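You operate a simulated robot arm through the tools that you are given. There is no shell and no other tool.

Carry out the task below with a simulated robot arm. There is one attempt and no reset: what you move stays moved.

JOB
Clamp and lock the tray, then lay in the two mushrooms before the jig that match the card.
Fine: stems up; set the size slide to the card's size.

It is judged by the outcome, as a careful person would: the job done as asked, and still so three seconds after it is handed in. It fails if anything else is knocked over, pushed out of place, dropped, spilled or broken.

ROBOT AND FRAMES
A 7-joint arm with a two-finger parallel gripper, fixed in place. Base frame: the origin is on the floor under the middle of its stand, x ahead of it, y to its left, z up; the work surface is at about z = 744. Lengths are in mm, angles in degrees, forces in N, time in s.
With the tool pointing down near the work surface it reaches from about 360 to 760 mm from the base axis. Its first joint turns from -143.0 to 143.0 degrees. Payload 3 kg.
The TCP is the grasp point between the finger pads, 30 mm short of the fingertips. In the tool frame z runs along the fingers and y along their closing line. Largest opening 94 mm; finger width 28, thickness 10; the body of the gripper, 50 by 96 mm, starts 55 mm behind the TCP.
Orientation is that of the tool frame in the base frame, as a unit quaternion [x, y, z, w]. With the fingers straight down and closing along the base's y, the tool's x points along the base's -x, its y along +y and its z along -z.

CONTROLS
- The arm moves only by the tool servo_tool. Its argument "targets" is a list of rows, each a list of 7 numbers: the shift along the base's x, y, z in mm, then the turn, a rotation vector about the base's x, y, z in degrees, then the gripper command, from -1 (shut) to 1 (fully open), values between in proportion. In form: [[tx, ty, tz, ax, ay, az, hand], ...]. A call has 1 to 20 rows; each row shifts and turns the commanded pose from where the row before left it. Each row takes 0.2 s and may step no farther than 50 mm and 8.6 degrees from the row before; otherwise, or with a gripper value out of range, the whole call is refused. Where a pose cannot be reached the arm comes as near as it can. A force on the tool above 40 N (or 10 N above the force at the start of the call, whichever is more), or a blocked arm, ends the call early, and 0.2 s more pass. The fingers move at their own pace (about 45 mm/s each) and stop on an object; they squeeze with about 39 N. The grip force told is the motor's: it shows also when the fingers shut on nothing. Time passes only in rows, and 0.2 s behind the last, so rows that do not move let the fingers close. It gives the time, the measured TCP pose, the force on the tool (base axes), the opening and the grip force at its end, in the units of the frame above (readings bear some noise), with the torque about the TCP (base axes, N m) and any sound that the robot's microphone picked up, and new pictures: "views" is both (left out), scene, wrist or none.
- Cameras (640 x 400 px; columns grow to the right, rows downward): "scene" is fixed at [50.4, 499.8, 1457.6]; the picture's right is [-0.66, -0.75, 0.00], its down [-0.42, 0.37, -0.83] and it looks along [0.62, -0.55, -0.56] (base axes); focal length 315 px, centre (320, 200). "wrist" rides on the gripper at [76, 14, -102] in the tool frame; the picture's right is [-0.18, 0.98, 0.00], its down [-0.75, -0.14, -0.64] and it looks along [-0.63, -0.12, 0.77] (tool axes); focal length 243 px, centre (320, 200). There is no depth. A picture from a camera that has moved, and an enlarged one, comes with that camera's place and axes in the base frame and with its lens.
- slide_trunk(by): moves the trunk up (or, below 0, down) by that many mm; the arm rides with it, the base frame stays. It gives what a move gives, with no picture.
- close_up(camera, box): a new picture of the part [left, top, right, bottom] of that camera's present view, enlarged. No time passes.
- close_job(): hands the job in; it is judged then, once.

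Places have to be worked out from the pictures, the camera data and where the tool is seen. Open the gripper and draw the arm clear of the work before you hand the job in, unless the task says otherwise.

The tools are called after "Emit:" as name(argument=value, ...) on one line, values as JSON. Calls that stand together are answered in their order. servo_tool: Moves the arm, as the interface text tells. Its arguments: {"type":"object","properties":{"targets":{"type":"array","items":{"type":"array","items":{"type":"number"}}},"views":{"type":"string","enum":["both","scene","wrist","none"]}},"required":["targets"]} The other tools are called the same way: slide_trunk (by) moves the trunk up or down; close_up (camera, box) takes an enlarged picture of a part of a camera's view; close_job () hands the job in.

At the start:

```text
clock: 0.0
tool_pos: [655.4, -25.9, 1065.7]
orientation: [0.0, 1.0, 0.0, -0.001]
wrist_force: [-0.8, -0.7, -0.8]
wrist_torque: [0.0, 0.0, 0.01]
grip_width: 94.1
grasp_force: 0.1
trunk travel left (down, up): [-75.0, 315.0]
```

scene: 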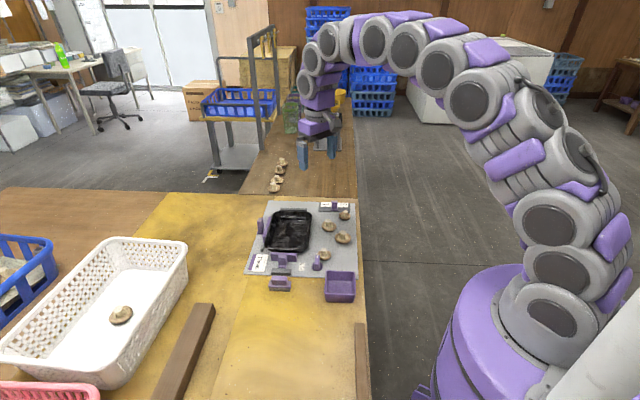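
wrist: 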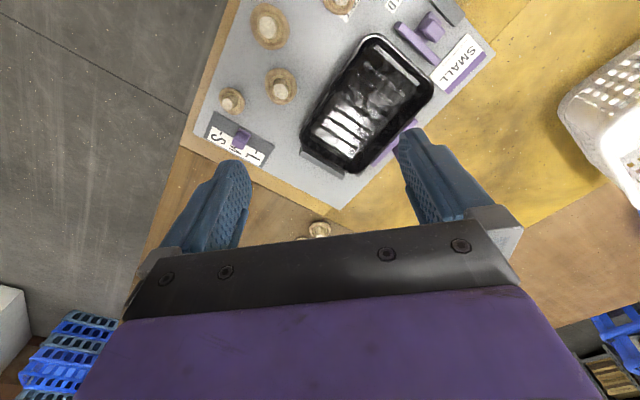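

I start by looking closely at the jig in both cameras to understand its parts.

Emit:
close_up(camera="scene", box=[235, 190, 365, 310])

Emit:
close_up(camera="wrist", box=[180, 0, 500, 240])

```text
3.33 times, centred on (300, 250) of scene
camera zoom: at [50.4, 499.8, 1457.6], right [-0.66, -0.75, 0.0], down [-0.42, 0.37, -0.83], along [0.62, -0.55, -0.56], focal length 1050 px, centre (387, 33)
```

zoom: 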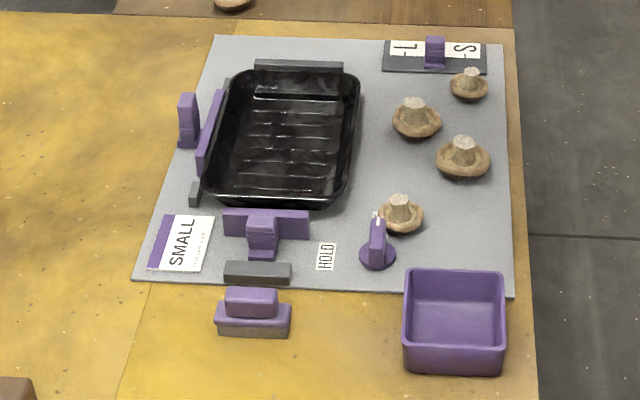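

```text
1.67 times, centred on (340, 120) of wrist
camera zoom: at [577.2, -10.9, 1167.3], right [0.18, 0.98, 0.0], down [0.75, -0.14, 0.64], along [0.63, -0.12, -0.77], focal length 404 px, centre (287, 333)
```

zoom: 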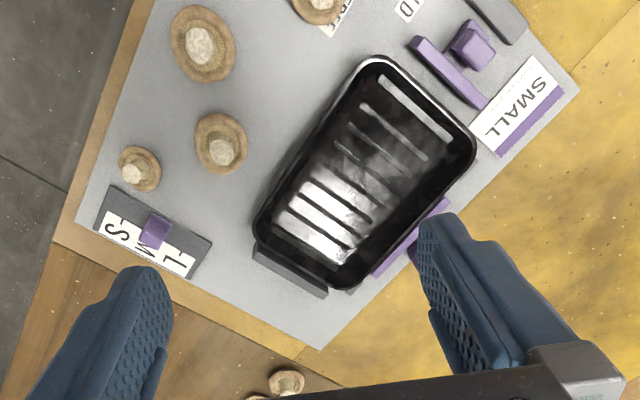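

The plate is turned about 45° around (713, -24), with four mushrooms, a tray, two clamps, a knob, a size slide and a card. I need to read the card and labels and see the other mushrooms more closely.

Emit:
close_up(camera="scene", box=[244, 245, 334, 301])

Emit:
close_up(camera="scene", box=[310, 195, 365, 230])

Emit:
close_up(camera="scene", box=[255, 150, 305, 200])

Emit:
close_up(camera="wrist", box=[390, 0, 500, 100])

Emit:
close_up(camera="scene", box=[245, 200, 330, 260])

Emit:
close_up(camera="scene", box=[315, 205, 365, 275])

```text
7.11 times, centred on (289, 273) of scene
camera zoom: at [50.4, 499.8, 1457.6], right [-0.66, -0.75, 0.0], down [-0.42, 0.37, -0.83], along [0.62, -0.55, -0.56], focal length 2240 px, centre (540, -319)
```

zoom: 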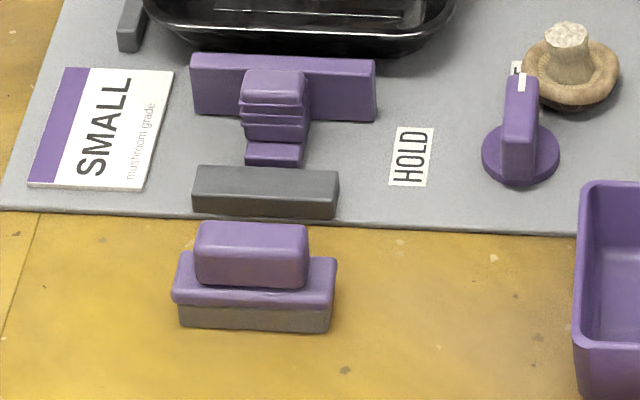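

```text
11.43 times, centred on (338, 212) of scene
camera zoom: at [50.4, 499.8, 1457.6], right [-0.66, -0.75, 0.0], down [-0.42, 0.37, -0.83], along [0.62, -0.55, -0.56], focal length 3599 px, centre (120, 57)
```

zoom: 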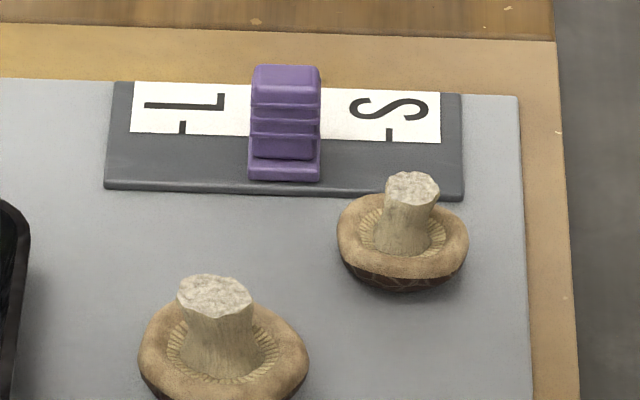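

```text
8.00 times, centred on (280, 175) of scene
camera zoom: at [50.4, 499.8, 1457.6], right [-0.66, -0.75, 0.0], down [-0.42, 0.37, -0.83], along [0.62, -0.55, -0.56], focal length 2520 px, centre (640, 400)
```

zoom: 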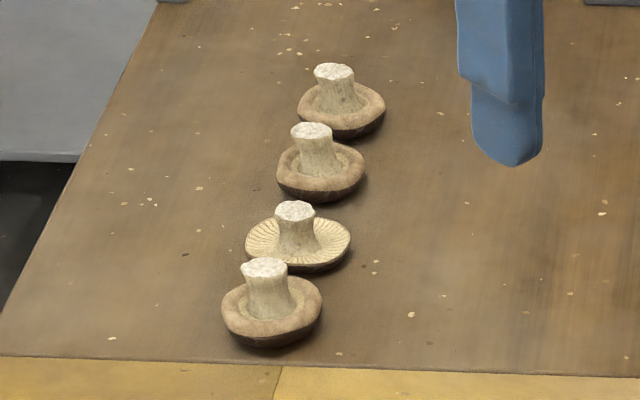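

```text
4.00 times, centred on (445, 50) of wrist
camera zoom: at [577.2, -10.9, 1167.3], right [0.18, 0.98, 0.0], down [0.75, -0.14, 0.64], along [0.63, -0.12, -0.77], focal length 970 px, centre (-180, 800)
```

zoom: 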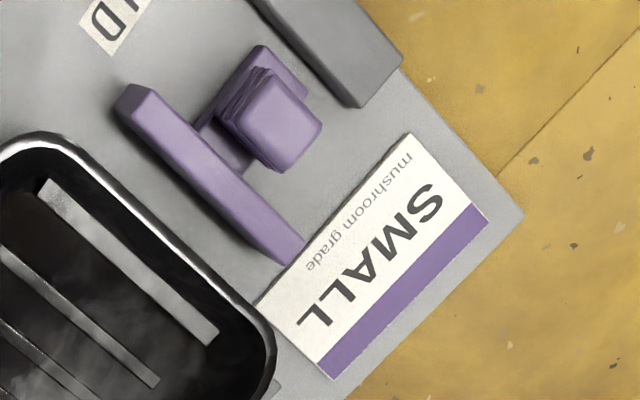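

```text
6.67 times, centred on (288, 230) of scene
camera zoom: at [50.4, 499.8, 1457.6], right [-0.66, -0.75, 0.0], down [-0.42, 0.37, -0.83], along [0.62, -0.55, -0.56], focal length 2100 px, centre (537, 0)
```

zoom: 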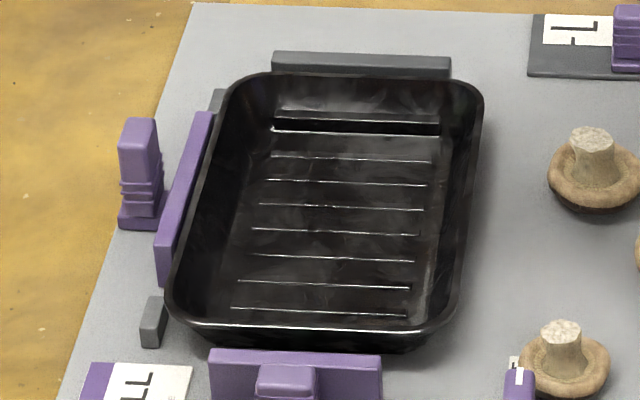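

```text
5.71 times, centred on (340, 240) of scene
camera zoom: at [50.4, 499.8, 1457.6], right [-0.66, -0.75, 0.0], down [-0.42, 0.37, -0.83], along [0.62, -0.55, -0.56], focal length 1800 px, centre (206, -29)
```

zoom: 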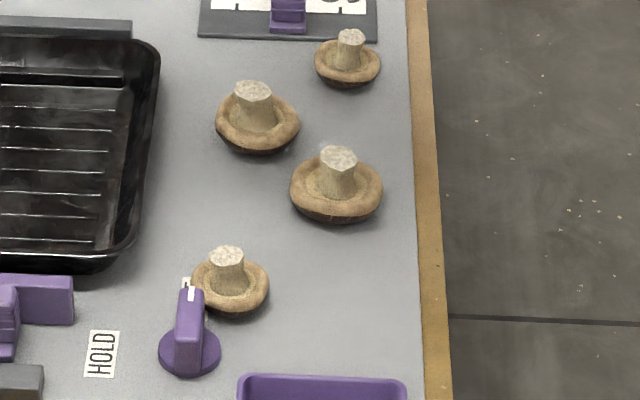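

The card says SMALL; the slide is at M, the knob points to FREE. M1 near the slide and M4 near the knob look smallest (~41 mm). I move the arm to get a wrist view along the jig from its near end.

Emit:
servo_tool(targets=[[-16, 38, 0, 0, 0, -7.5, 1], [-16, 38, 0, 0, 0, -7.5, 1], [-16, 38, 0, 0, 0, -7.5, 1], [-16, 38, 0, 0, 0, -7.5, 1], [-16, 38, 0, 0, 0, -7.5, 1], [-16, 38, 0, 0, 0, -7.5, 1]], views="both")

```text
clock: 1.4
tool_pos: [556.0, 204.9, 1065.7]
orientation: [0.383, 0.924, -0.002, 0.001]
wrist_force: [0.0, 1.2, -0.2]
wrist_torque: [0.01, -0.01, -0.04]
grip_width: 93.9
grasp_force: 0.1
trunk travel left (down, up): [-75.0, 315.0]
camera wrist: at [510.7, 268.6, 1167.3], right [0.83, 0.56, 0.0], down [0.43, -0.63, 0.64], along [0.36, -0.53, -0.76], focal length 243 px, centre (320, 200)
```

scene: 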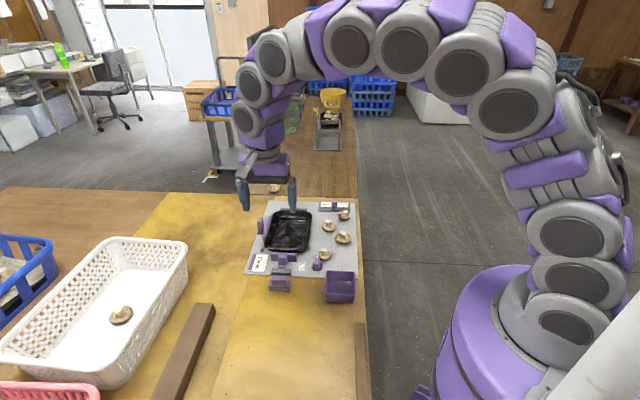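
wrist: 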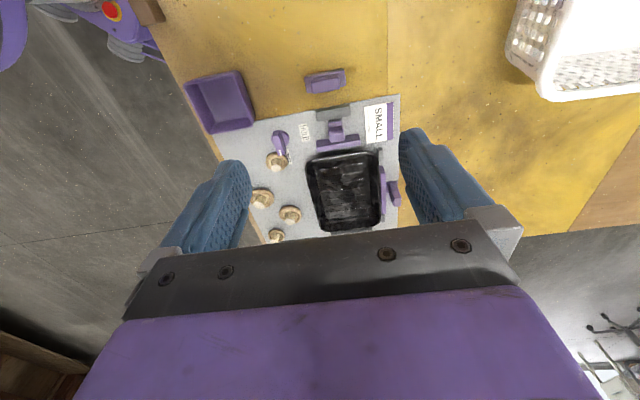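

The jig is well framed now; I zoom the wrist view in on it.

Emit:
close_up(camera="wrist", box=[240, 90, 410, 245])

Emit:
close_up(camera="wrist", box=[295, 90, 405, 160])

Emit:
close_up(camera="scene", box=[245, 195, 365, 270])

Emit:
close_up(camera="scene", box=[260, 80, 400, 200])

```text
2.58 times, centred on (325, 168) of wrist
camera zoom: at [510.7, 268.6, 1167.3], right [0.83, 0.56, 0.0], down [0.43, -0.63, 0.64], along [0.36, -0.53, -0.76], focal length 626 px, centre (307, 284)
```

zoom: 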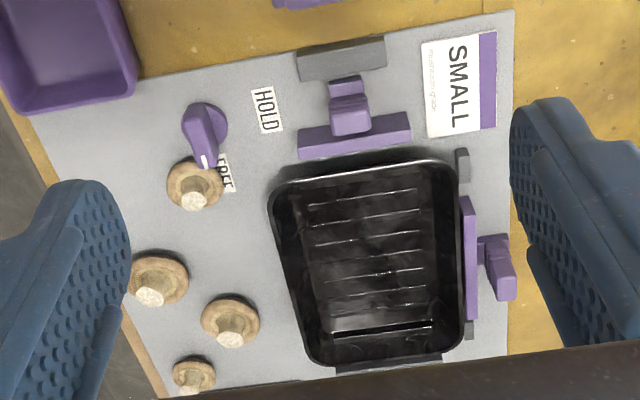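

```text
5.71 times, centred on (350, 125) of wrist
camera zoom: at [510.7, 268.6, 1167.3], right [0.83, 0.56, 0.0], down [0.43, -0.63, 0.64], along [0.36, -0.53, -0.76], focal length 1386 px, centre (149, 629)
```

zoom: 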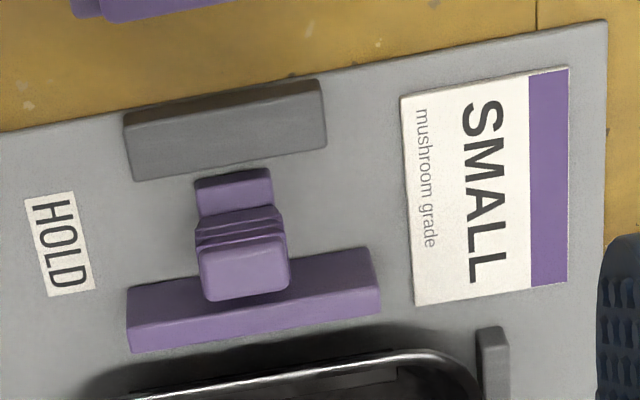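

```text
5.33 times, centred on (305, 232) of scene
camera zoom: at [50.4, 499.8, 1457.6], right [-0.66, -0.75, 0.0], down [-0.42, 0.37, -0.83], along [0.62, -0.55, -0.56], focal length 1680 px, centre (400, 27)
```

zoom: 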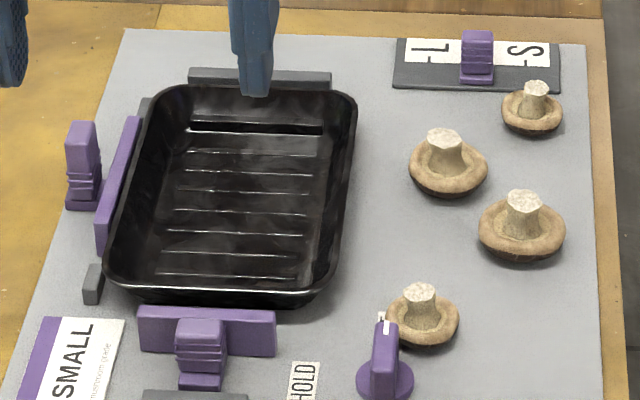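

```text
3.33 times, centred on (330, 140) of scene
camera zoom: at [50.4, 499.8, 1457.6], right [-0.66, -0.75, 0.0], down [-0.42, 0.37, -0.83], along [0.62, -0.55, -0.56], focal length 1050 px, centre (287, 400)
```

zoom: 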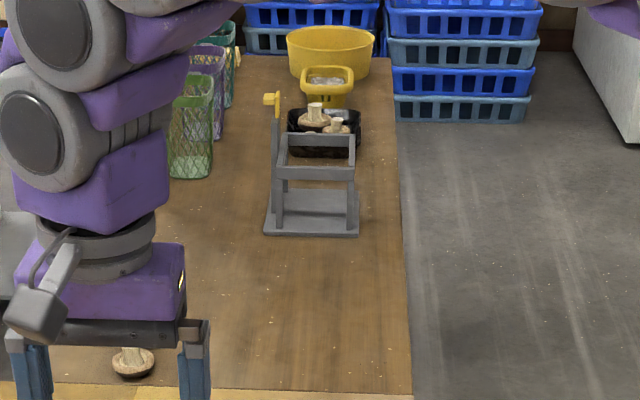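

The tray sits loose: the far stop, left posts and two purple ridged-handle clamps are visible, and the gaps need measuring. I lower the wrist camera closer to the jig.

Emit:
servo_tool(targets=[[9, -19, -39, 0, 0, 0, 1], [9, -19, -39, 0, 0, 0, 1], [9, -19, -39, 0, 0, 0, 1], [9, -19, -39, 0, 0, 0, 1], [9, -19, -39, 0, 0, 0, 1]], views="wrist")

```text
clock: 2.6
tool_pos: [601.5, 106.3, 870.9]
orientation: [0.383, 0.924, -0.001, 0.001]
wrist_force: [-0.6, 0.0, 0.2]
wrist_torque: [0.03, -0.01, -0.02]
grip_width: 94.0
grasp_force: 0.0
trunk travel left (down, up): [-75.0, 315.0]
camera wrist: at [556.0, 170.8, 972.8], right [0.82, 0.57, 0.0], down [0.43, -0.63, 0.64], along [0.36, -0.53, -0.77], focal length 243 px, centre (320, 200)
```

wrist: 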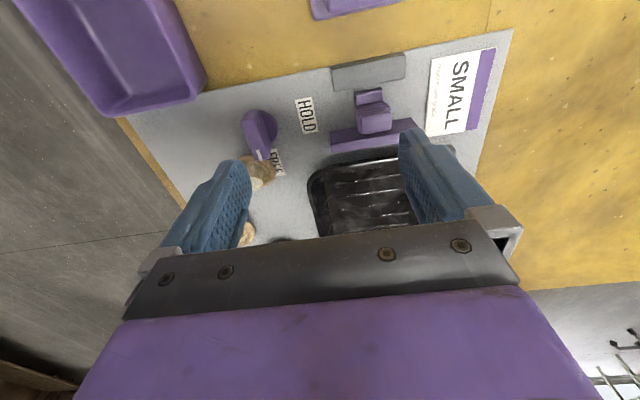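

The fingers hide much of the picture at this height, and close-ups are true enlargements, so I go back high and to the right of the tray to look under its right rim for stops.

Emit:
servo_tool(targets=[[-3, -37, 24.4, 0, 0, 0, 1], [-3, -37, 24.4, 0, 0, 0, 1], [-3, -37, 24.4, 0, 0, 0, 1], [-3, -37, 24.4, 0, 0, 0, 1], [-3, -37, 24.4, 0, 0, 0, 1], [-3, -37, 24.4, 0, 0, 0, 1], [-3, -37, 24.4, 0, 0, 0, 1], [-3, -37, 24.4, 0, 0, 0, 1]], views="wrist")

Emit:
close_up(camera="scene", box=[245, 200, 315, 260])

```text
clock: 4.4
tool_pos: [577.9, -191.2, 1066.1]
orientation: [0.382, 0.924, 0.002, 0.001]
wrist_force: [-0.7, -0.6, 0.0]
wrist_torque: [0.01, -0.01, 0.0]
grip_width: 93.9
grasp_force: 0.0
trunk travel left (down, up): [-75.0, 315.0]
camera wrist: at [532.6, -128.0, 1168.4], right [0.82, 0.57, 0.0], down [0.43, -0.63, 0.64], along [0.36, -0.53, -0.77], focal length 243 px, centre (320, 200)
```

wrist: 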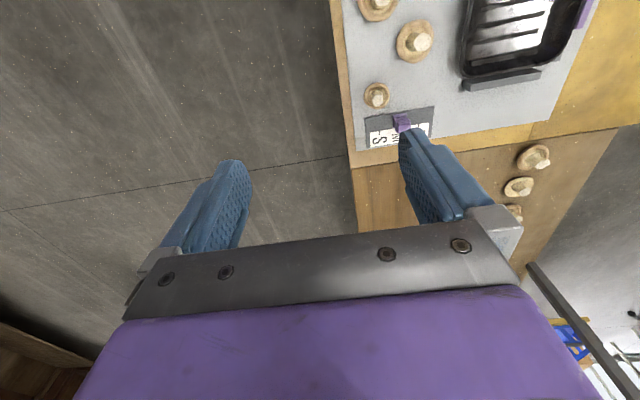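

```text
6.67 times, centred on (280, 230) of scene
camera zoom: at [50.4, 499.8, 1457.6], right [-0.66, -0.75, 0.0], down [-0.42, 0.37, -0.83], along [0.62, -0.55, -0.56], focal length 2100 px, centre (587, 0)
```

zoom: 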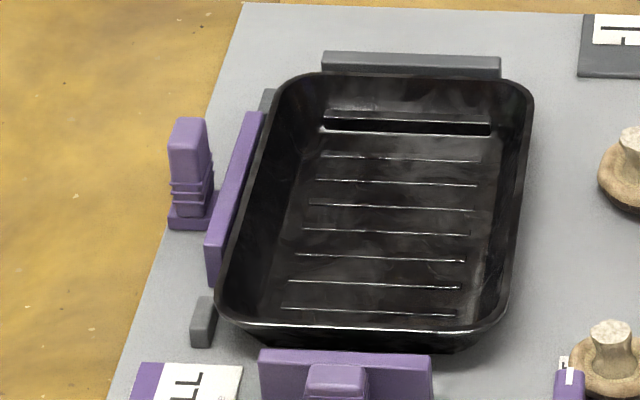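

I zoom on the tray's far-right corner and the slide from here.

Emit:
close_up(camera="wrist", box=[440, 0, 600, 100])

Emit:
close_up(camera="wrist", box=[340, 0, 450, 155])

```text
4.00 times, centred on (520, 50) of wrist
camera zoom: at [532.6, -128.0, 1168.4], right [0.82, 0.57, 0.0], down [0.43, -0.63, 0.64], along [0.36, -0.53, -0.77], focal length 970 px, centre (-480, 800)
```

zoom: 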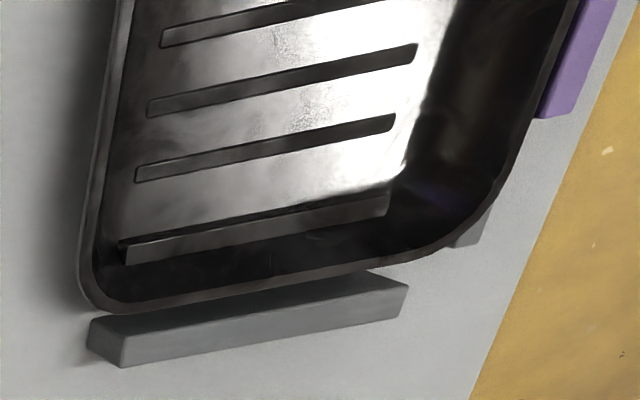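

```text
2.58 times, centred on (395, 78) of wrist
camera zoom: at [532.6, -128.0, 1168.4], right [0.82, 0.57, 0.0], down [0.43, -0.63, 0.64], along [0.36, -0.53, -0.77], focal length 626 px, centre (126, 516)
```

zoom: 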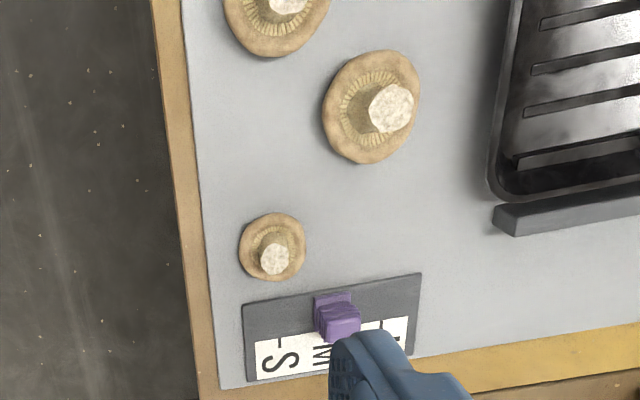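

The letters' orientation shows the jig's front is the mushroom side, so the four mushrooms on the plate are the ones "before the jig". I turn the wrist camera to look from that front side, to see under the tray's front rim and the back clamp.

Emit:
servo_tool(targets=[[0.6, 4.5, -8, 0, 0, 7.9, 1], [0.6, 4.5, -8, 0, 0, 7.9, 1], [0.6, 4.5, -8, 0, 0, 7.9, 1], [0.6, 4.5, -8, 0, 0, 7.9, 1], [0.6, 4.5, -8, 0, 0, 7.9, 1], [0.6, 4.5, -8, 0, 0, 7.9, 1], [0.6, 4.5, -8, 0, 0, 7.9, 1], [0.6, 4.5, -8, 0, 0, 7.9, 1], [0.6, 4.5, -8, 0, 0, 7.9, 1], [0.6, 4.5, -8, 0, 0, 7.9, 1], [0.6, 4.5, -8, 0, 0, 7.9, 1], [0.6, 4.5, -8, 0, 0, 7.9, 1]], views="wrist")

```text
clock: 7.0
tool_pos: [585.6, -133.6, 970.3]
orientation: [-0.423, 0.906, 0.002, 0.001]
wrist_force: [0.2, 0.2, -0.2]
wrist_torque: [0.02, 0.02, 0.02]
grip_width: 93.8
grasp_force: 0.0
trunk travel left (down, up): [-75.0, 315.0]
camera wrist: at [523.4, -183.7, 1072.2], right [-0.63, 0.77, 0.0], down [0.59, 0.48, 0.64], along [0.5, 0.41, -0.77], focal length 243 px, centre (320, 200)
```

wrist: 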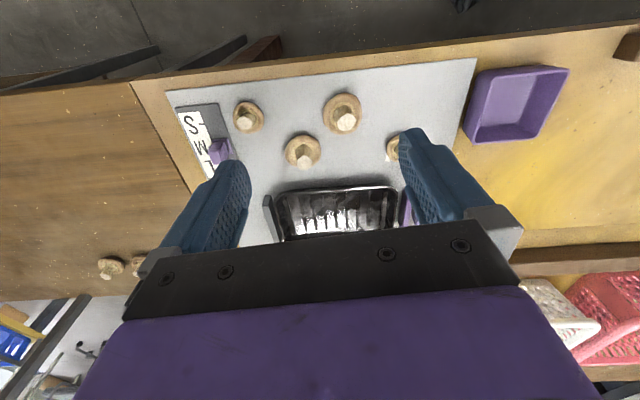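

Emit:
close_up(camera="wrist", box=[240, 160, 430, 245])

Emit:
close_up(camera="wrist", box=[165, 85, 415, 195])

```text
3.37 times, centred on (335, 202) of wrist
camera zoom: at [523.4, -183.7, 1072.2], right [-0.63, 0.77, 0.0], down [0.59, 0.48, 0.64], along [0.5, 0.41, -0.77], focal length 817 px, centre (270, 192)
```

zoom: 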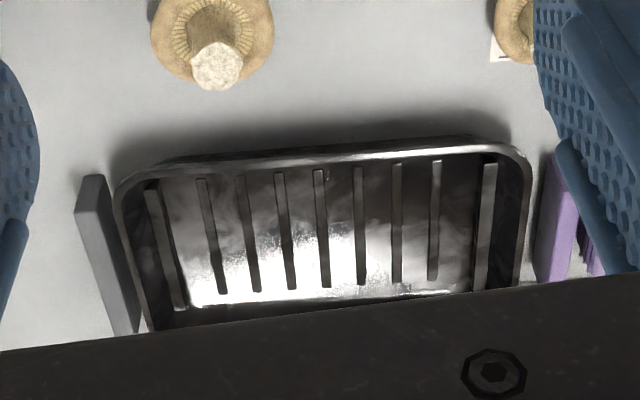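

```text
2.56 times, centred on (290, 140) of wrist
camera zoom: at [523.4, -183.7, 1072.2], right [-0.63, 0.77, 0.0], down [0.59, 0.48, 0.64], along [0.5, 0.41, -0.77], focal length 621 px, centre (397, 354)
```

zoom: 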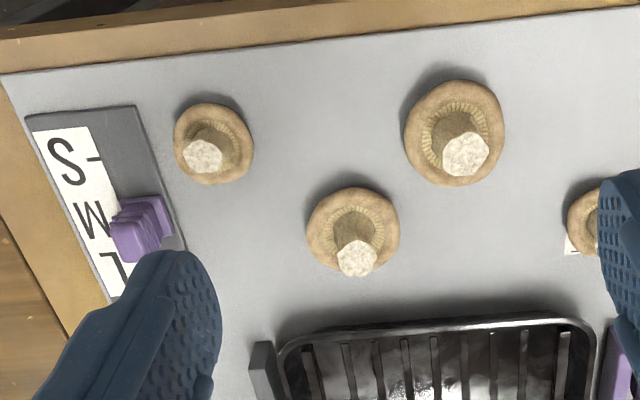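

No stops lie under the front rim, just shadow. Next I look at the back clamp (near x≈810, y≈100) from the robot's side.

Emit:
servo_tool(targets=[[17, 35.5, 5, 0, 0, -7.1, 1], [17, 35.5, 5, 0, 0, -7.1, 1], [17, 35.5, 5, 0, 0, -7.1, 1], [17, 35.5, 5, 0, 0, -7.1, 1], [17, 35.5, 5, 0, 0, -7.1, 1], [17, 35.5, 5, 0, 0, -7.1, 1], [17, 35.5, 5, 0, 0, -7.1, 1]], views="wrist")

```text
clock: 8.6
tool_pos: [702.8, 117.4, 1004.1]
orientation: [-0.001, 1.0, -0.001, -0.001]
wrist_force: [0.1, 0.5, -0.2]
wrist_torque: [0.0, -0.01, 0.0]
grip_width: 94.2
grasp_force: 0.2
trunk travel left (down, up): [-75.0, 315.0]
camera wrist: at [626.4, 131.5, 1107.1], right [0.18, 0.98, 0.0], down [0.75, -0.14, 0.64], along [0.63, -0.12, -0.77], focal length 243 px, centre (320, 200)
```

wrist: 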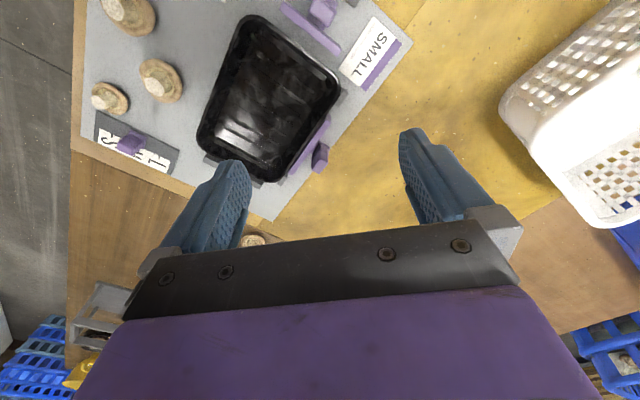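

Emit:
close_up(camera="wrist", box=[260, 70, 360, 195])

Emit:
close_up(camera="wrist", box=[200, 0, 420, 190])

Emit:
close_up(camera="wrist", box=[270, 0, 420, 90])

```text
3.20 times, centred on (310, 132) of wrist
camera zoom: at [626.4, 131.5, 1107.1], right [0.18, 0.98, 0.0], down [0.75, -0.14, 0.64], along [0.63, -0.12, -0.77], focal length 776 px, centre (352, 416)
```

zoom: 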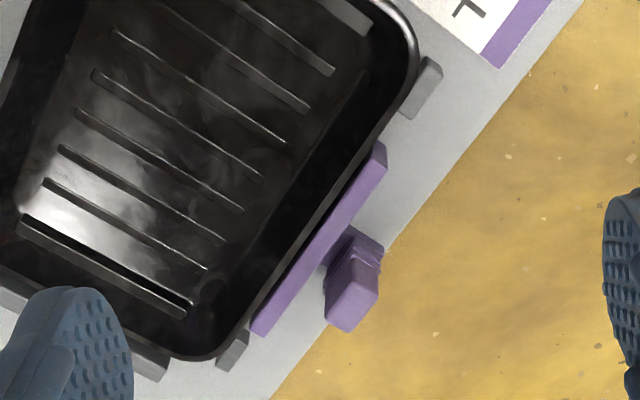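

```text
2.11 times, centred on (310, 95) of wrist
camera zoom: at [626.4, 131.5, 1107.1], right [0.18, 0.98, 0.0], down [0.75, -0.14, 0.64], along [0.63, -0.12, -0.77], focal length 511 px, centre (341, 421)
```

zoom: 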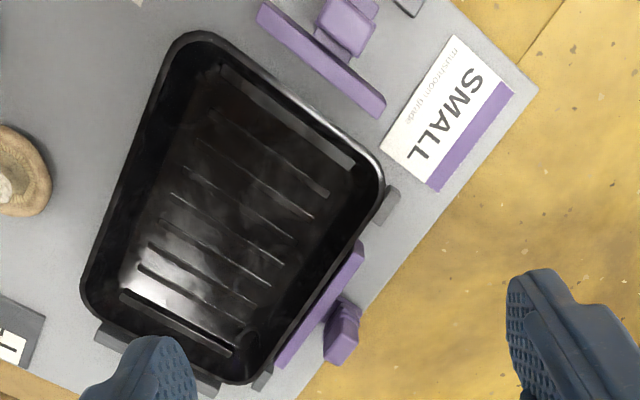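

```text
4.27 times, centred on (345, 45) of wrist
camera zoom: at [626.4, 131.5, 1107.1], right [0.18, 0.98, 0.0], down [0.75, -0.14, 0.64], along [0.63, -0.12, -0.77], focal length 1035 px, centre (213, 861)
```

zoom: 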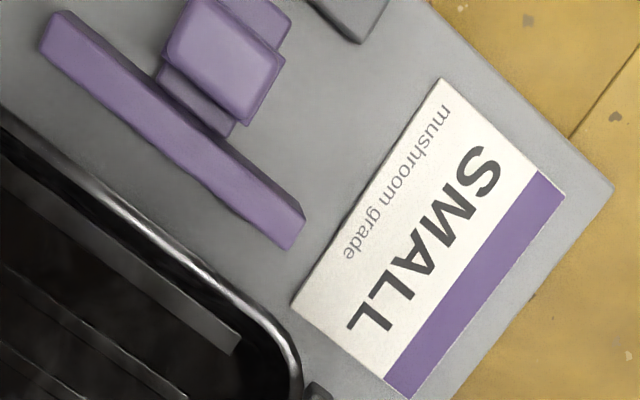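

The back bar is in line with the two gray back posts; I still need to know what the clamps act against. I take one low, tilted look from the front to see beneath the tray's front rim.

Emit:
servo_tool(targets=[[-22.6, -38, -6, 0, 0, 8, 1], [-22.6, -38, -6, 0, 0, 8, 1], [-22.6, -38, -6, 0, 0, 8, 1], [-22.6, -38, -6, 0, 0, 8, 1], [-22.6, -38, -6, 0, 0, 8, 1], [-22.6, -38, -6, 0, 0, 8, 1], [-22.6, -38, -6, 0, 0, 8, 1], [0, 0, -15, 5.2, -3.5, 0, 1], [0, 0, -15, 5.2, -3.5, 0, 1], [0, 0, -15, 5.2, -3.5, 0, 1], [0, 0, -15, 5.2, -3.5, 0, 1]], views="both")

```text
clock: 11.0
tool_pos: [548.1, -153.9, 902.4]
orientation: [-0.459, 0.861, 0.102, 0.193]
wrist_force: [-0.4, 0.4, -0.8]
wrist_torque: [-0.01, -0.01, 0.02]
grip_width: 93.9
grasp_force: 0.1
trunk travel left (down, up): [-75.0, 315.0]
camera wrist: at [469.8, -239.9, 962.9], right [-0.72, 0.69, 0.08], down [0.34, 0.26, 0.9], along [0.6, 0.68, -0.42], focal length 243 px, centre (320, 200)
```

scene: 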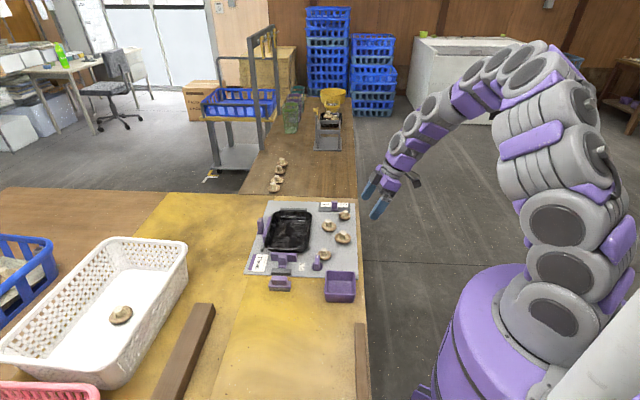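
wrist: 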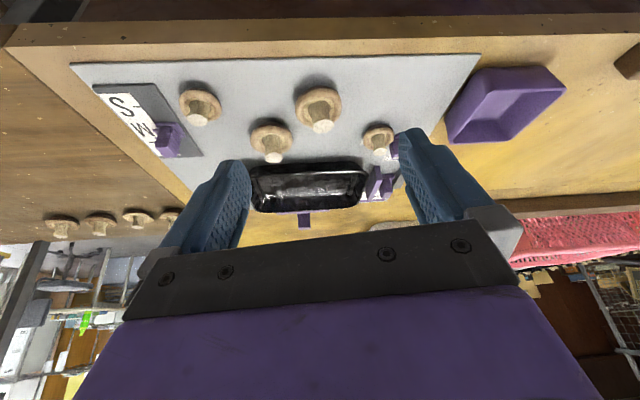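

Emit:
close_up(camera="wrist", box=[230, 130, 410, 240])

Emit:
close_up(camera="scene", box=[240, 190, 370, 310])

Emit:
close_up(camera="wrist", box=[85, 65, 275, 180])

```text
3.56 times, centred on (320, 185) of wrist
camera zoom: at [469.8, -239.9, 962.9], right [-0.72, 0.69, 0.08], down [0.34, 0.26, 0.9], along [0.6, 0.68, -0.42], focal length 863 px, centre (320, 253)
```

zoom: 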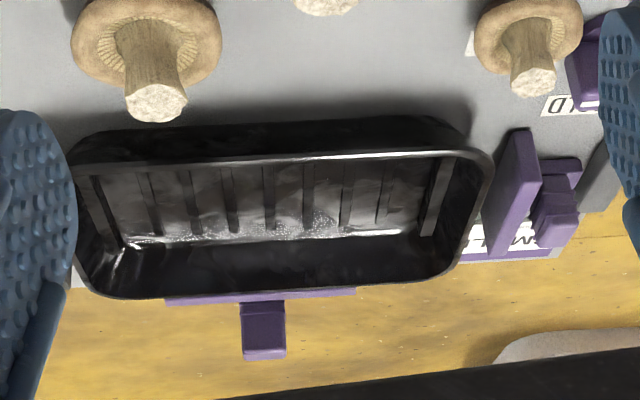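

```text
3.33 times, centred on (305, 250) of scene
camera zoom: at [50.4, 499.8, 1457.6], right [-0.66, -0.75, 0.0], down [-0.42, 0.37, -0.83], along [0.62, -0.55, -0.56], focal length 1050 px, centre (370, 33)
```

zoom: 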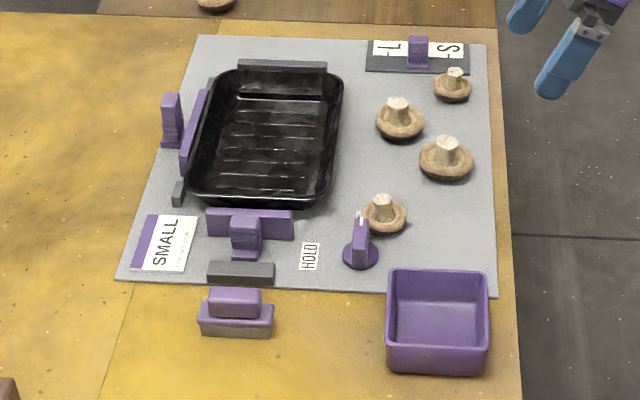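

```text
3.37 times, centred on (180, 122) of wrist
camera zoom: at [469.8, -239.9, 962.9], right [-0.72, 0.69, 0.08], down [0.34, 0.26, 0.9], along [0.6, 0.68, -0.42], focal length 817 px, centre (792, 461)
```

zoom: 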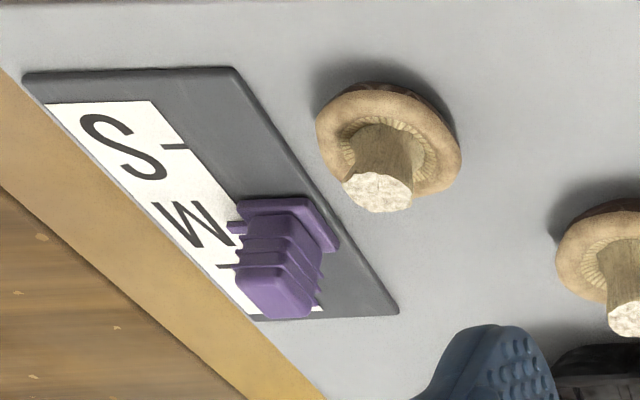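

The front of the tray has no stops at all, so the lateral datum is the two back posts. I go above the back clamp for a true top view of the gaps to the posts and bar.

Emit:
servo_tool(targets=[[0, 0, 25, -5.2, 3.5, 0, 1], [0, 0, 25, -5.2, 3.5, 0, 1], [0, 0, 25, -5.2, 3.5, 0, 1], [0, 0, 25, -5.2, 3.5, 0, 1], [17.5, 20.8, 5, 0, 0, -8.4, 1], [17.5, 20.8, 5, 0, 0, -8.4, 1], [17.5, 20.8, 5, 0, 0, -8.4, 1], [17.5, 20.8, 5, 0, 0, -8.4, 1], [17.5, 20.8, 5, 0, 0, -8.4, 1], [17.5, 20.8, 5, 0, 0, -8.4, 1], [17.5, 20.8, 5, 0, 0, -8.4, 1], [17.5, 20.8, 5, 0, 0, -8.4, 1], [17.5, 20.8, 5, 0, 0, -8.4, 1], [17.5, 20.8, 5, 0, 0, -8.4, 1], [17.5, 20.8, 5, 0, 0, -8.4, 1], [17.5, 20.8, 5, 0, 0, -8.4, 1]], views="wrist")

```text
clock: 14.4
tool_pos: [726.6, 91.0, 1055.2]
orientation: [0.381, 0.925, -0.001, 0.002]
wrist_force: [-0.2, -0.2, -0.8]
wrist_torque: [-0.01, 0.03, -0.02]
grip_width: 94.0
grasp_force: 0.1
out of reach, approached as far as the arm can: row 15, 16
trunk travel left (down, up): [-75.0, 315.0]
camera wrist: at [680.5, 154.3, 1157.2], right [0.82, 0.57, 0.0], down [0.43, -0.63, 0.64], along [0.37, -0.53, -0.76], focal length 243 px, centre (320, 200)
```

wrist: 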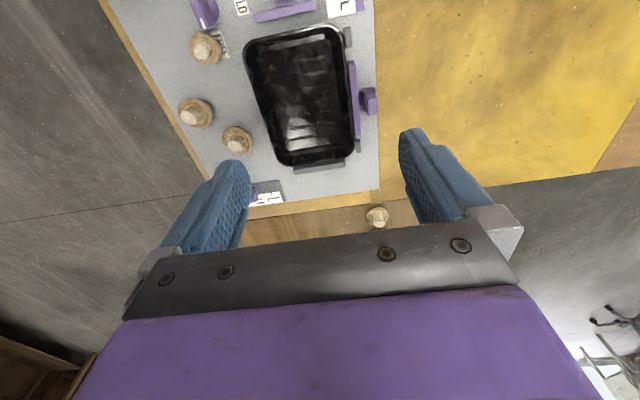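

Emit:
close_up(camera="wrist", box=[310, 15, 390, 170])

Emit:
close_up(camera="wrist", box=[190, 0, 390, 200])

Emit:
close_up(camera="wrist", box=[330, 50, 385, 105])

```text
2.58 times, centred on (350, 92) of wrist
camera zoom: at [680.5, 154.3, 1157.2], right [0.82, 0.57, 0.0], down [0.43, -0.63, 0.64], along [0.37, -0.53, -0.76], focal length 626 px, centre (243, 477)
```

zoom: 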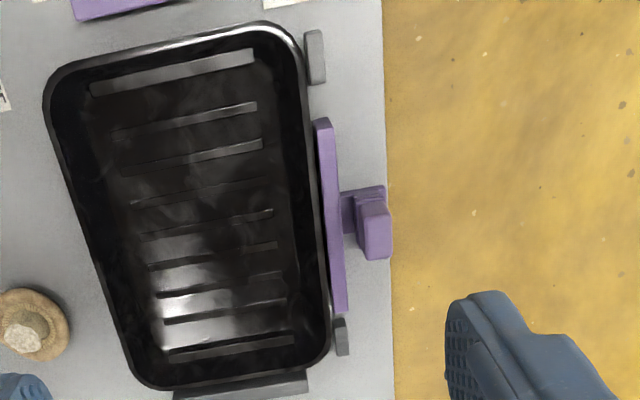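

```text
2.00 times, centred on (290, 100) of wrist
camera zoom: at [680.5, 154.3, 1157.2], right [0.82, 0.57, 0.0], down [0.43, -0.63, 0.64], along [0.37, -0.53, -0.76], focal length 485 px, centre (380, 400)
```

zoom: 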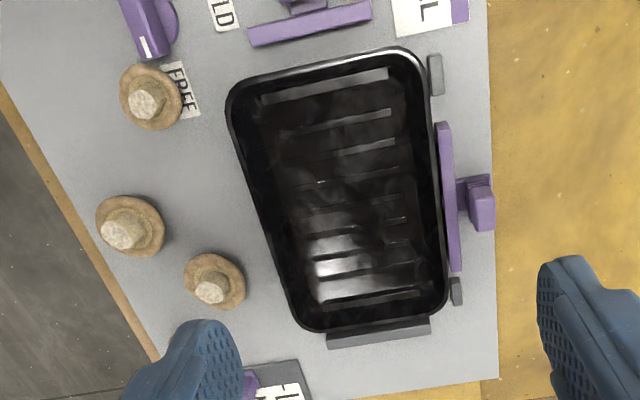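

```text
7.27 times, centred on (358, 78) of wrist
camera zoom: at [680.5, 154.3, 1157.2], right [0.82, 0.57, 0.0], down [0.43, -0.63, 0.64], along [0.37, -0.53, -0.76], focal length 1764 px, centre (47, 1091)
```

zoom: 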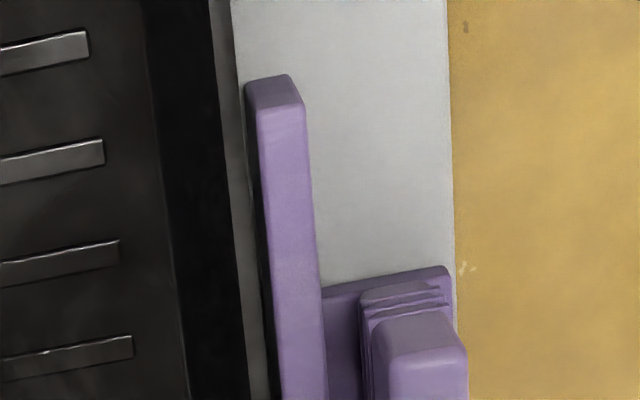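

The tray rim lies at the back posts with ~3 mm to the back bar, while the near clamp has a clear ~25 mm gap. I now get a good close view of the near clamp and knob to plan grasps.

Emit:
servo_tool(targets=[[-37, -2, -23, 0, 0, 0, 1], [-37, -2, -23, 0, 0, 0, 1], [-37, -2, -23, 0, 0, 0, 1], [-37, -2, -23, 0, 0, 0, 1]], views="wrist")

Emit:
close_up(camera="wrist", box=[200, 0, 430, 150])

```text
clock: 15.4
tool_pos: [576.9, 82.0, 960.2]
orientation: [0.38, 0.925, -0.001, 0.001]
wrist_force: [-0.2, -0.2, -0.9]
wrist_torque: [-0.01, 0.0, 0.02]
grip_width: 94.2
grasp_force: 0.0
trunk travel left (down, up): [-75.0, 315.0]
camera wrist: at [531.8, 146.4, 1062.5], right [0.82, 0.57, 0.0], down [0.44, -0.63, 0.64], along [0.37, -0.53, -0.77], focal length 243 px, centre (320, 200)
```

wrist: 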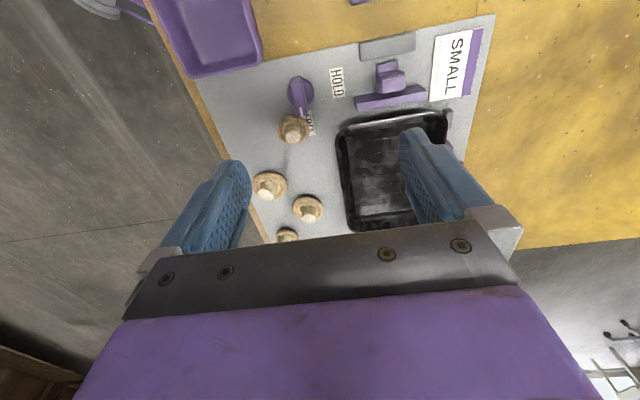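

```text
2.67 times, centred on (315, 75) of wrist
camera zoom: at [531.8, 146.4, 1062.5], right [0.82, 0.57, 0.0], down [0.44, -0.63, 0.64], along [0.37, -0.53, -0.77], focal length 647 px, centre (333, 533)
```

zoom: 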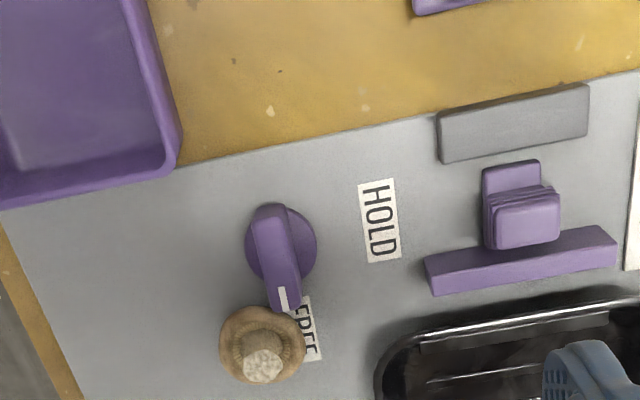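

I check the scene camera's calibration by viewing the gripper tips, whose position I know (predicted near pixels (288,222) and (326,223)).

Emit:
close_up(camera="scene", box=[265, 175, 355, 235])

Emit:
close_up(camera="wrist", box=[340, 20, 470, 130])

```text
6.67 times, centred on (310, 205) of scene
camera zoom: at [50.4, 499.8, 1457.6], right [-0.66, -0.75, 0.0], down [-0.42, 0.37, -0.83], along [0.62, -0.55, -0.56], focal length 2100 px, centre (387, 167)
```

zoom: 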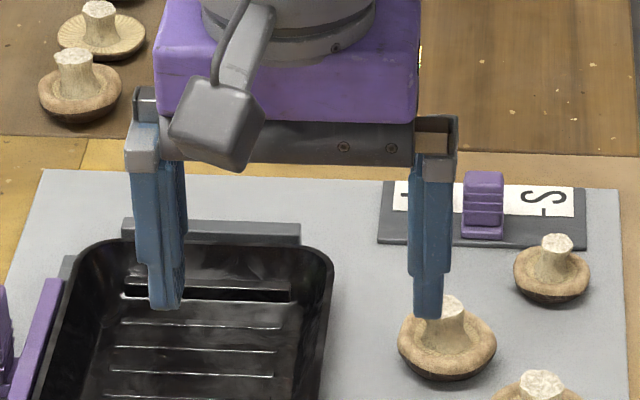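

```text
3.64 times, centred on (405, 75) of wrist
camera zoom: at [531.8, 146.4, 1062.5], right [0.82, 0.57, 0.0], down [0.44, -0.63, 0.64], along [0.37, -0.53, -0.77], focal length 882 px, centre (11, 654)
```

zoom: 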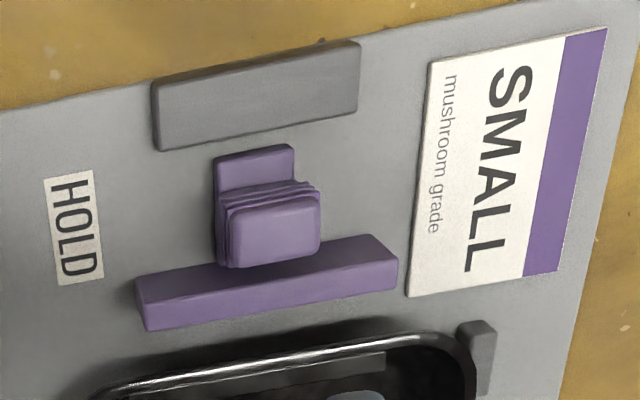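

The scene camera is good to about 1 px. I place the near clamp's handle at about (635, 134), top z≈787; I go above it with the fingers part-open and check alignment.

Emit:
servo_tool(targets=[[19, 17.7, -35, 0, 0, 0, 0.3], [19, 17.7, -35, 0, 0, 0, 0.3], [19, 17.7, -35, 0, 0, 0, 0.3], [0, 0, 0, 0, 0, 0, 0.3]], views="both")

Emit:
close_up(camera="scene", box=[245, 235, 325, 290])

Emit:
close_up(camera="wrist", box=[220, 0, 440, 250])

```text
clock: 16.4
tool_pos: [635.8, 134.7, 855.8]
orientation: [0.38, 0.925, 0.0, 0.001]
wrist_force: [0.1, -0.5, 0.6]
wrist_torque: [0.0, -0.01, -0.03]
grip_width: 61.1
grasp_force: 0.0
trunk travel left (down, up): [-75.0, 315.0]
camera wrist: at [589.2, 198.6, 958.0], right [0.82, 0.57, 0.0], down [0.44, -0.63, 0.64], along [0.37, -0.53, -0.77], focal length 243 px, centre (320, 200)
```

scene: 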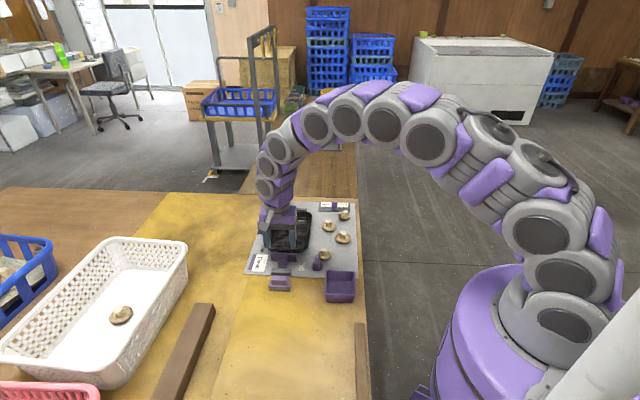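
wrist: 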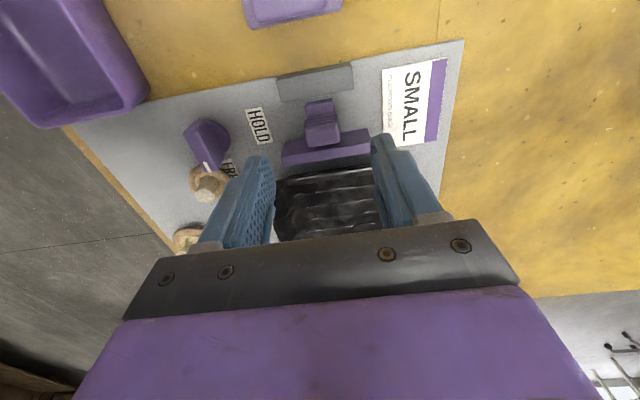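

```text
7.27 times, centred on (285, 262) of scene
camera zoom: at [50.4, 499.8, 1457.6], right [-0.66, -0.75, 0.0], down [-0.42, 0.37, -0.83], along [0.62, -0.55, -0.56], focal length 2290 px, centre (574, -254)
```

zoom: 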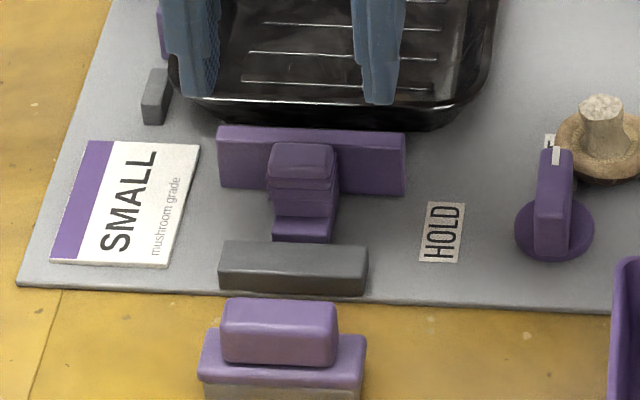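

```text
1.60 times, centred on (330, 125) of wrist
camera zoom: at [589.2, 198.6, 958.0], right [0.82, 0.57, 0.0], down [0.44, -0.63, 0.64], along [0.37, -0.53, -0.77], focal length 388 px, centre (304, 320)
```

zoom: 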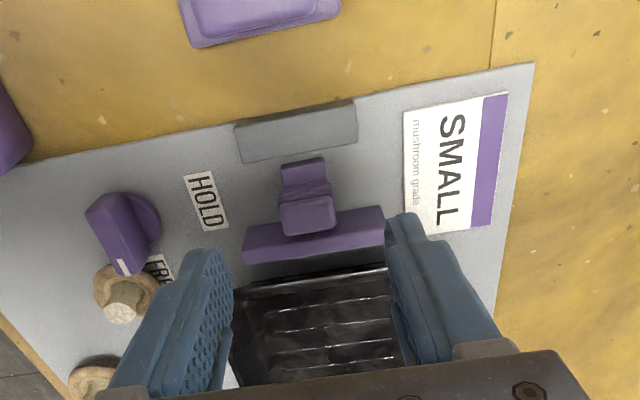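

The handle is centred under the gripper at about (636, 134), top z≈786. I descend with a 3 mm bias away from the bar and close on the handle.

Emit:
servo_tool(targets=[[-2, 2, -22, 0, 0, 0, 0.3], [0, 0, -22, 0, 0, 0, 0.3], [0, 0, -20, 0, 0, 0, 0.3], [0, 0, 0, 0, 0, 0, 0.3]], views="both")

Emit:
close_up(camera="scene", box=[245, 235, 325, 290])

```text
clock: 17.4
tool_pos: [634.2, 138.0, 793.1]
orientation: [0.38, 0.925, -0.001, 0.0]
wrist_force: [-0.1, 0.4, 0.3]
wrist_torque: [0.02, -0.03, 0.0]
grip_width: 61.1
grasp_force: 0.0
trunk travel left (down, up): [-75.0, 315.0]
camera wrist: at [588.2, 201.4, 894.7], right [0.82, 0.57, 0.0], down [0.44, -0.63, 0.64], along [0.37, -0.53, -0.77], focal length 243 px, centre (320, 200)
```

scene: 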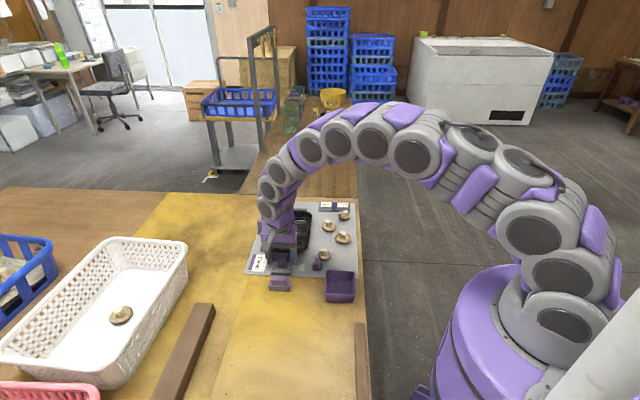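
wrist: 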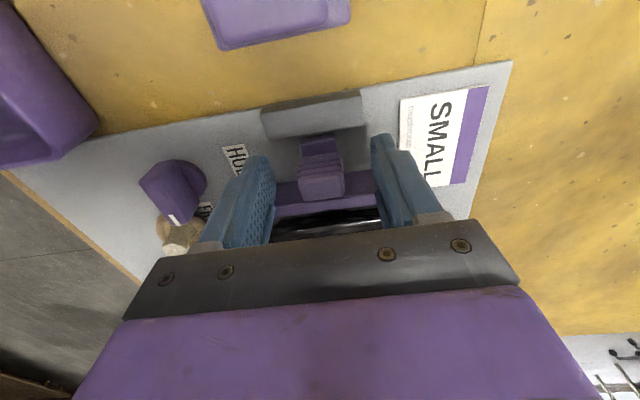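

```text
7.27 times, centred on (285, 262) of scene
camera zoom: at [50.4, 499.8, 1457.6], right [-0.66, -0.75, 0.0], down [-0.42, 0.37, -0.83], along [0.62, -0.55, -0.56], focal length 2290 px, centre (574, -254)
```

zoom: 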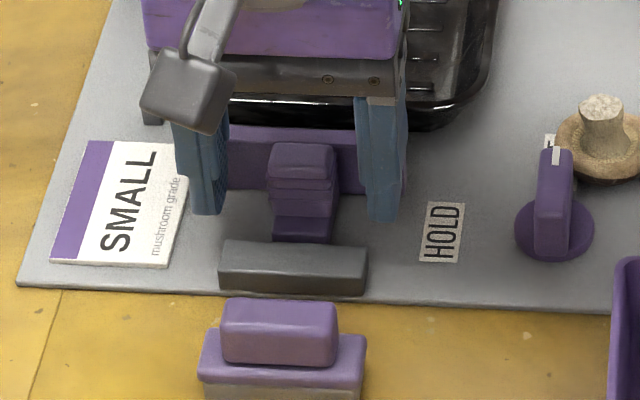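

Fingers straddle the handle. I close on it.

Emit:
servo_tool(targets=[[0, 0, 0, 0, 0, 0, -1], [0, 0, 0, 0, 0, 0, -1], [0, 0, 0, 0, 0, 0, -1], [0, 0, 0, 0, 0, 0, -1]], views="wrist")

```text
clock: 18.4
tool_pos: [633.2, 137.8, 791.9]
orientation: [0.38, 0.925, -0.001, 0.0]
wrist_force: [-3.0, -2.8, -0.3]
wrist_torque: [0.04, 0.04, -0.25]
grip_width: 25.5
grasp_force: 45.1
trunk travel left (down, up): [-75.0, 315.0]
camera wrist: at [587.8, 201.0, 894.6], right [0.82, 0.57, 0.0], down [0.44, -0.63, 0.64], along [0.37, -0.53, -0.77], focal length 243 px, centre (320, 200)
```

wrist: 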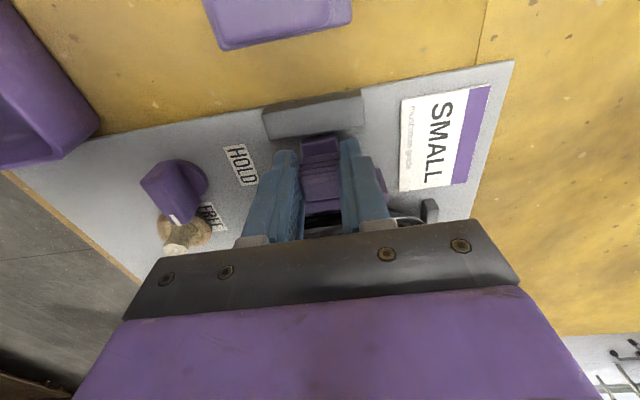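

The handle is gripped (25.5 mm). I slide it toward the tray in small steps along (0.71, -0.70), watching the force.

Emit:
servo_tool(targets=[[2.8, -2.8, 0, 0, 0, 0, -1], [2.8, -2.8, 0, 0, 0, 0, -1], [2.8, -2.8, 0, 0, 0, 0, -1]], views="wrist")

Emit:
close_up(camera="scene", box=[245, 200, 325, 290])

```text
clock: 19.2
tool_pos: [642.7, 129.5, 792.4]
orientation: [0.38, 0.925, -0.001, 0.001]
wrist_force: [-3.9, -2.6, -2.8]
wrist_torque: [0.24, 0.22, -0.12]
grip_width: 25.5
grasp_force: 45.1
trunk travel left (down, up): [-75.0, 315.0]
camera wrist: at [596.0, 192.7, 894.7], right [0.82, 0.57, 0.0], down [0.44, -0.63, 0.64], along [0.37, -0.53, -0.77], focal length 243 px, centre (320, 200)
```

wrist: 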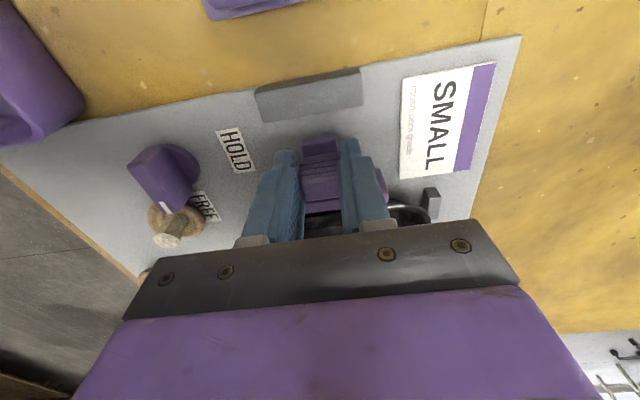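

```text
4.44 times, centred on (285, 245) of scene
camera zoom: at [50.4, 499.8, 1457.6], right [-0.66, -0.75, 0.0], down [-0.42, 0.37, -0.83], along [0.62, -0.55, -0.56], focal length 1400 px, centre (476, 0)
```

zoom: 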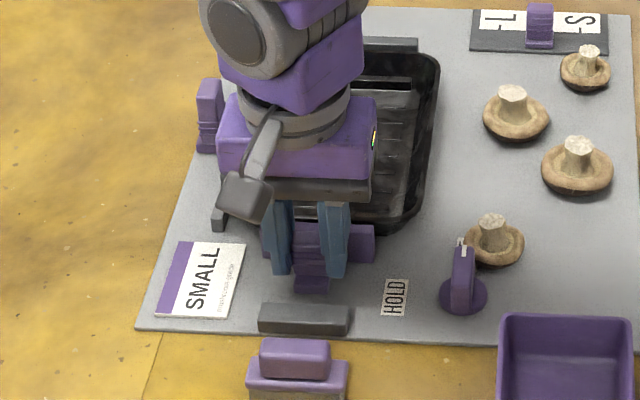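

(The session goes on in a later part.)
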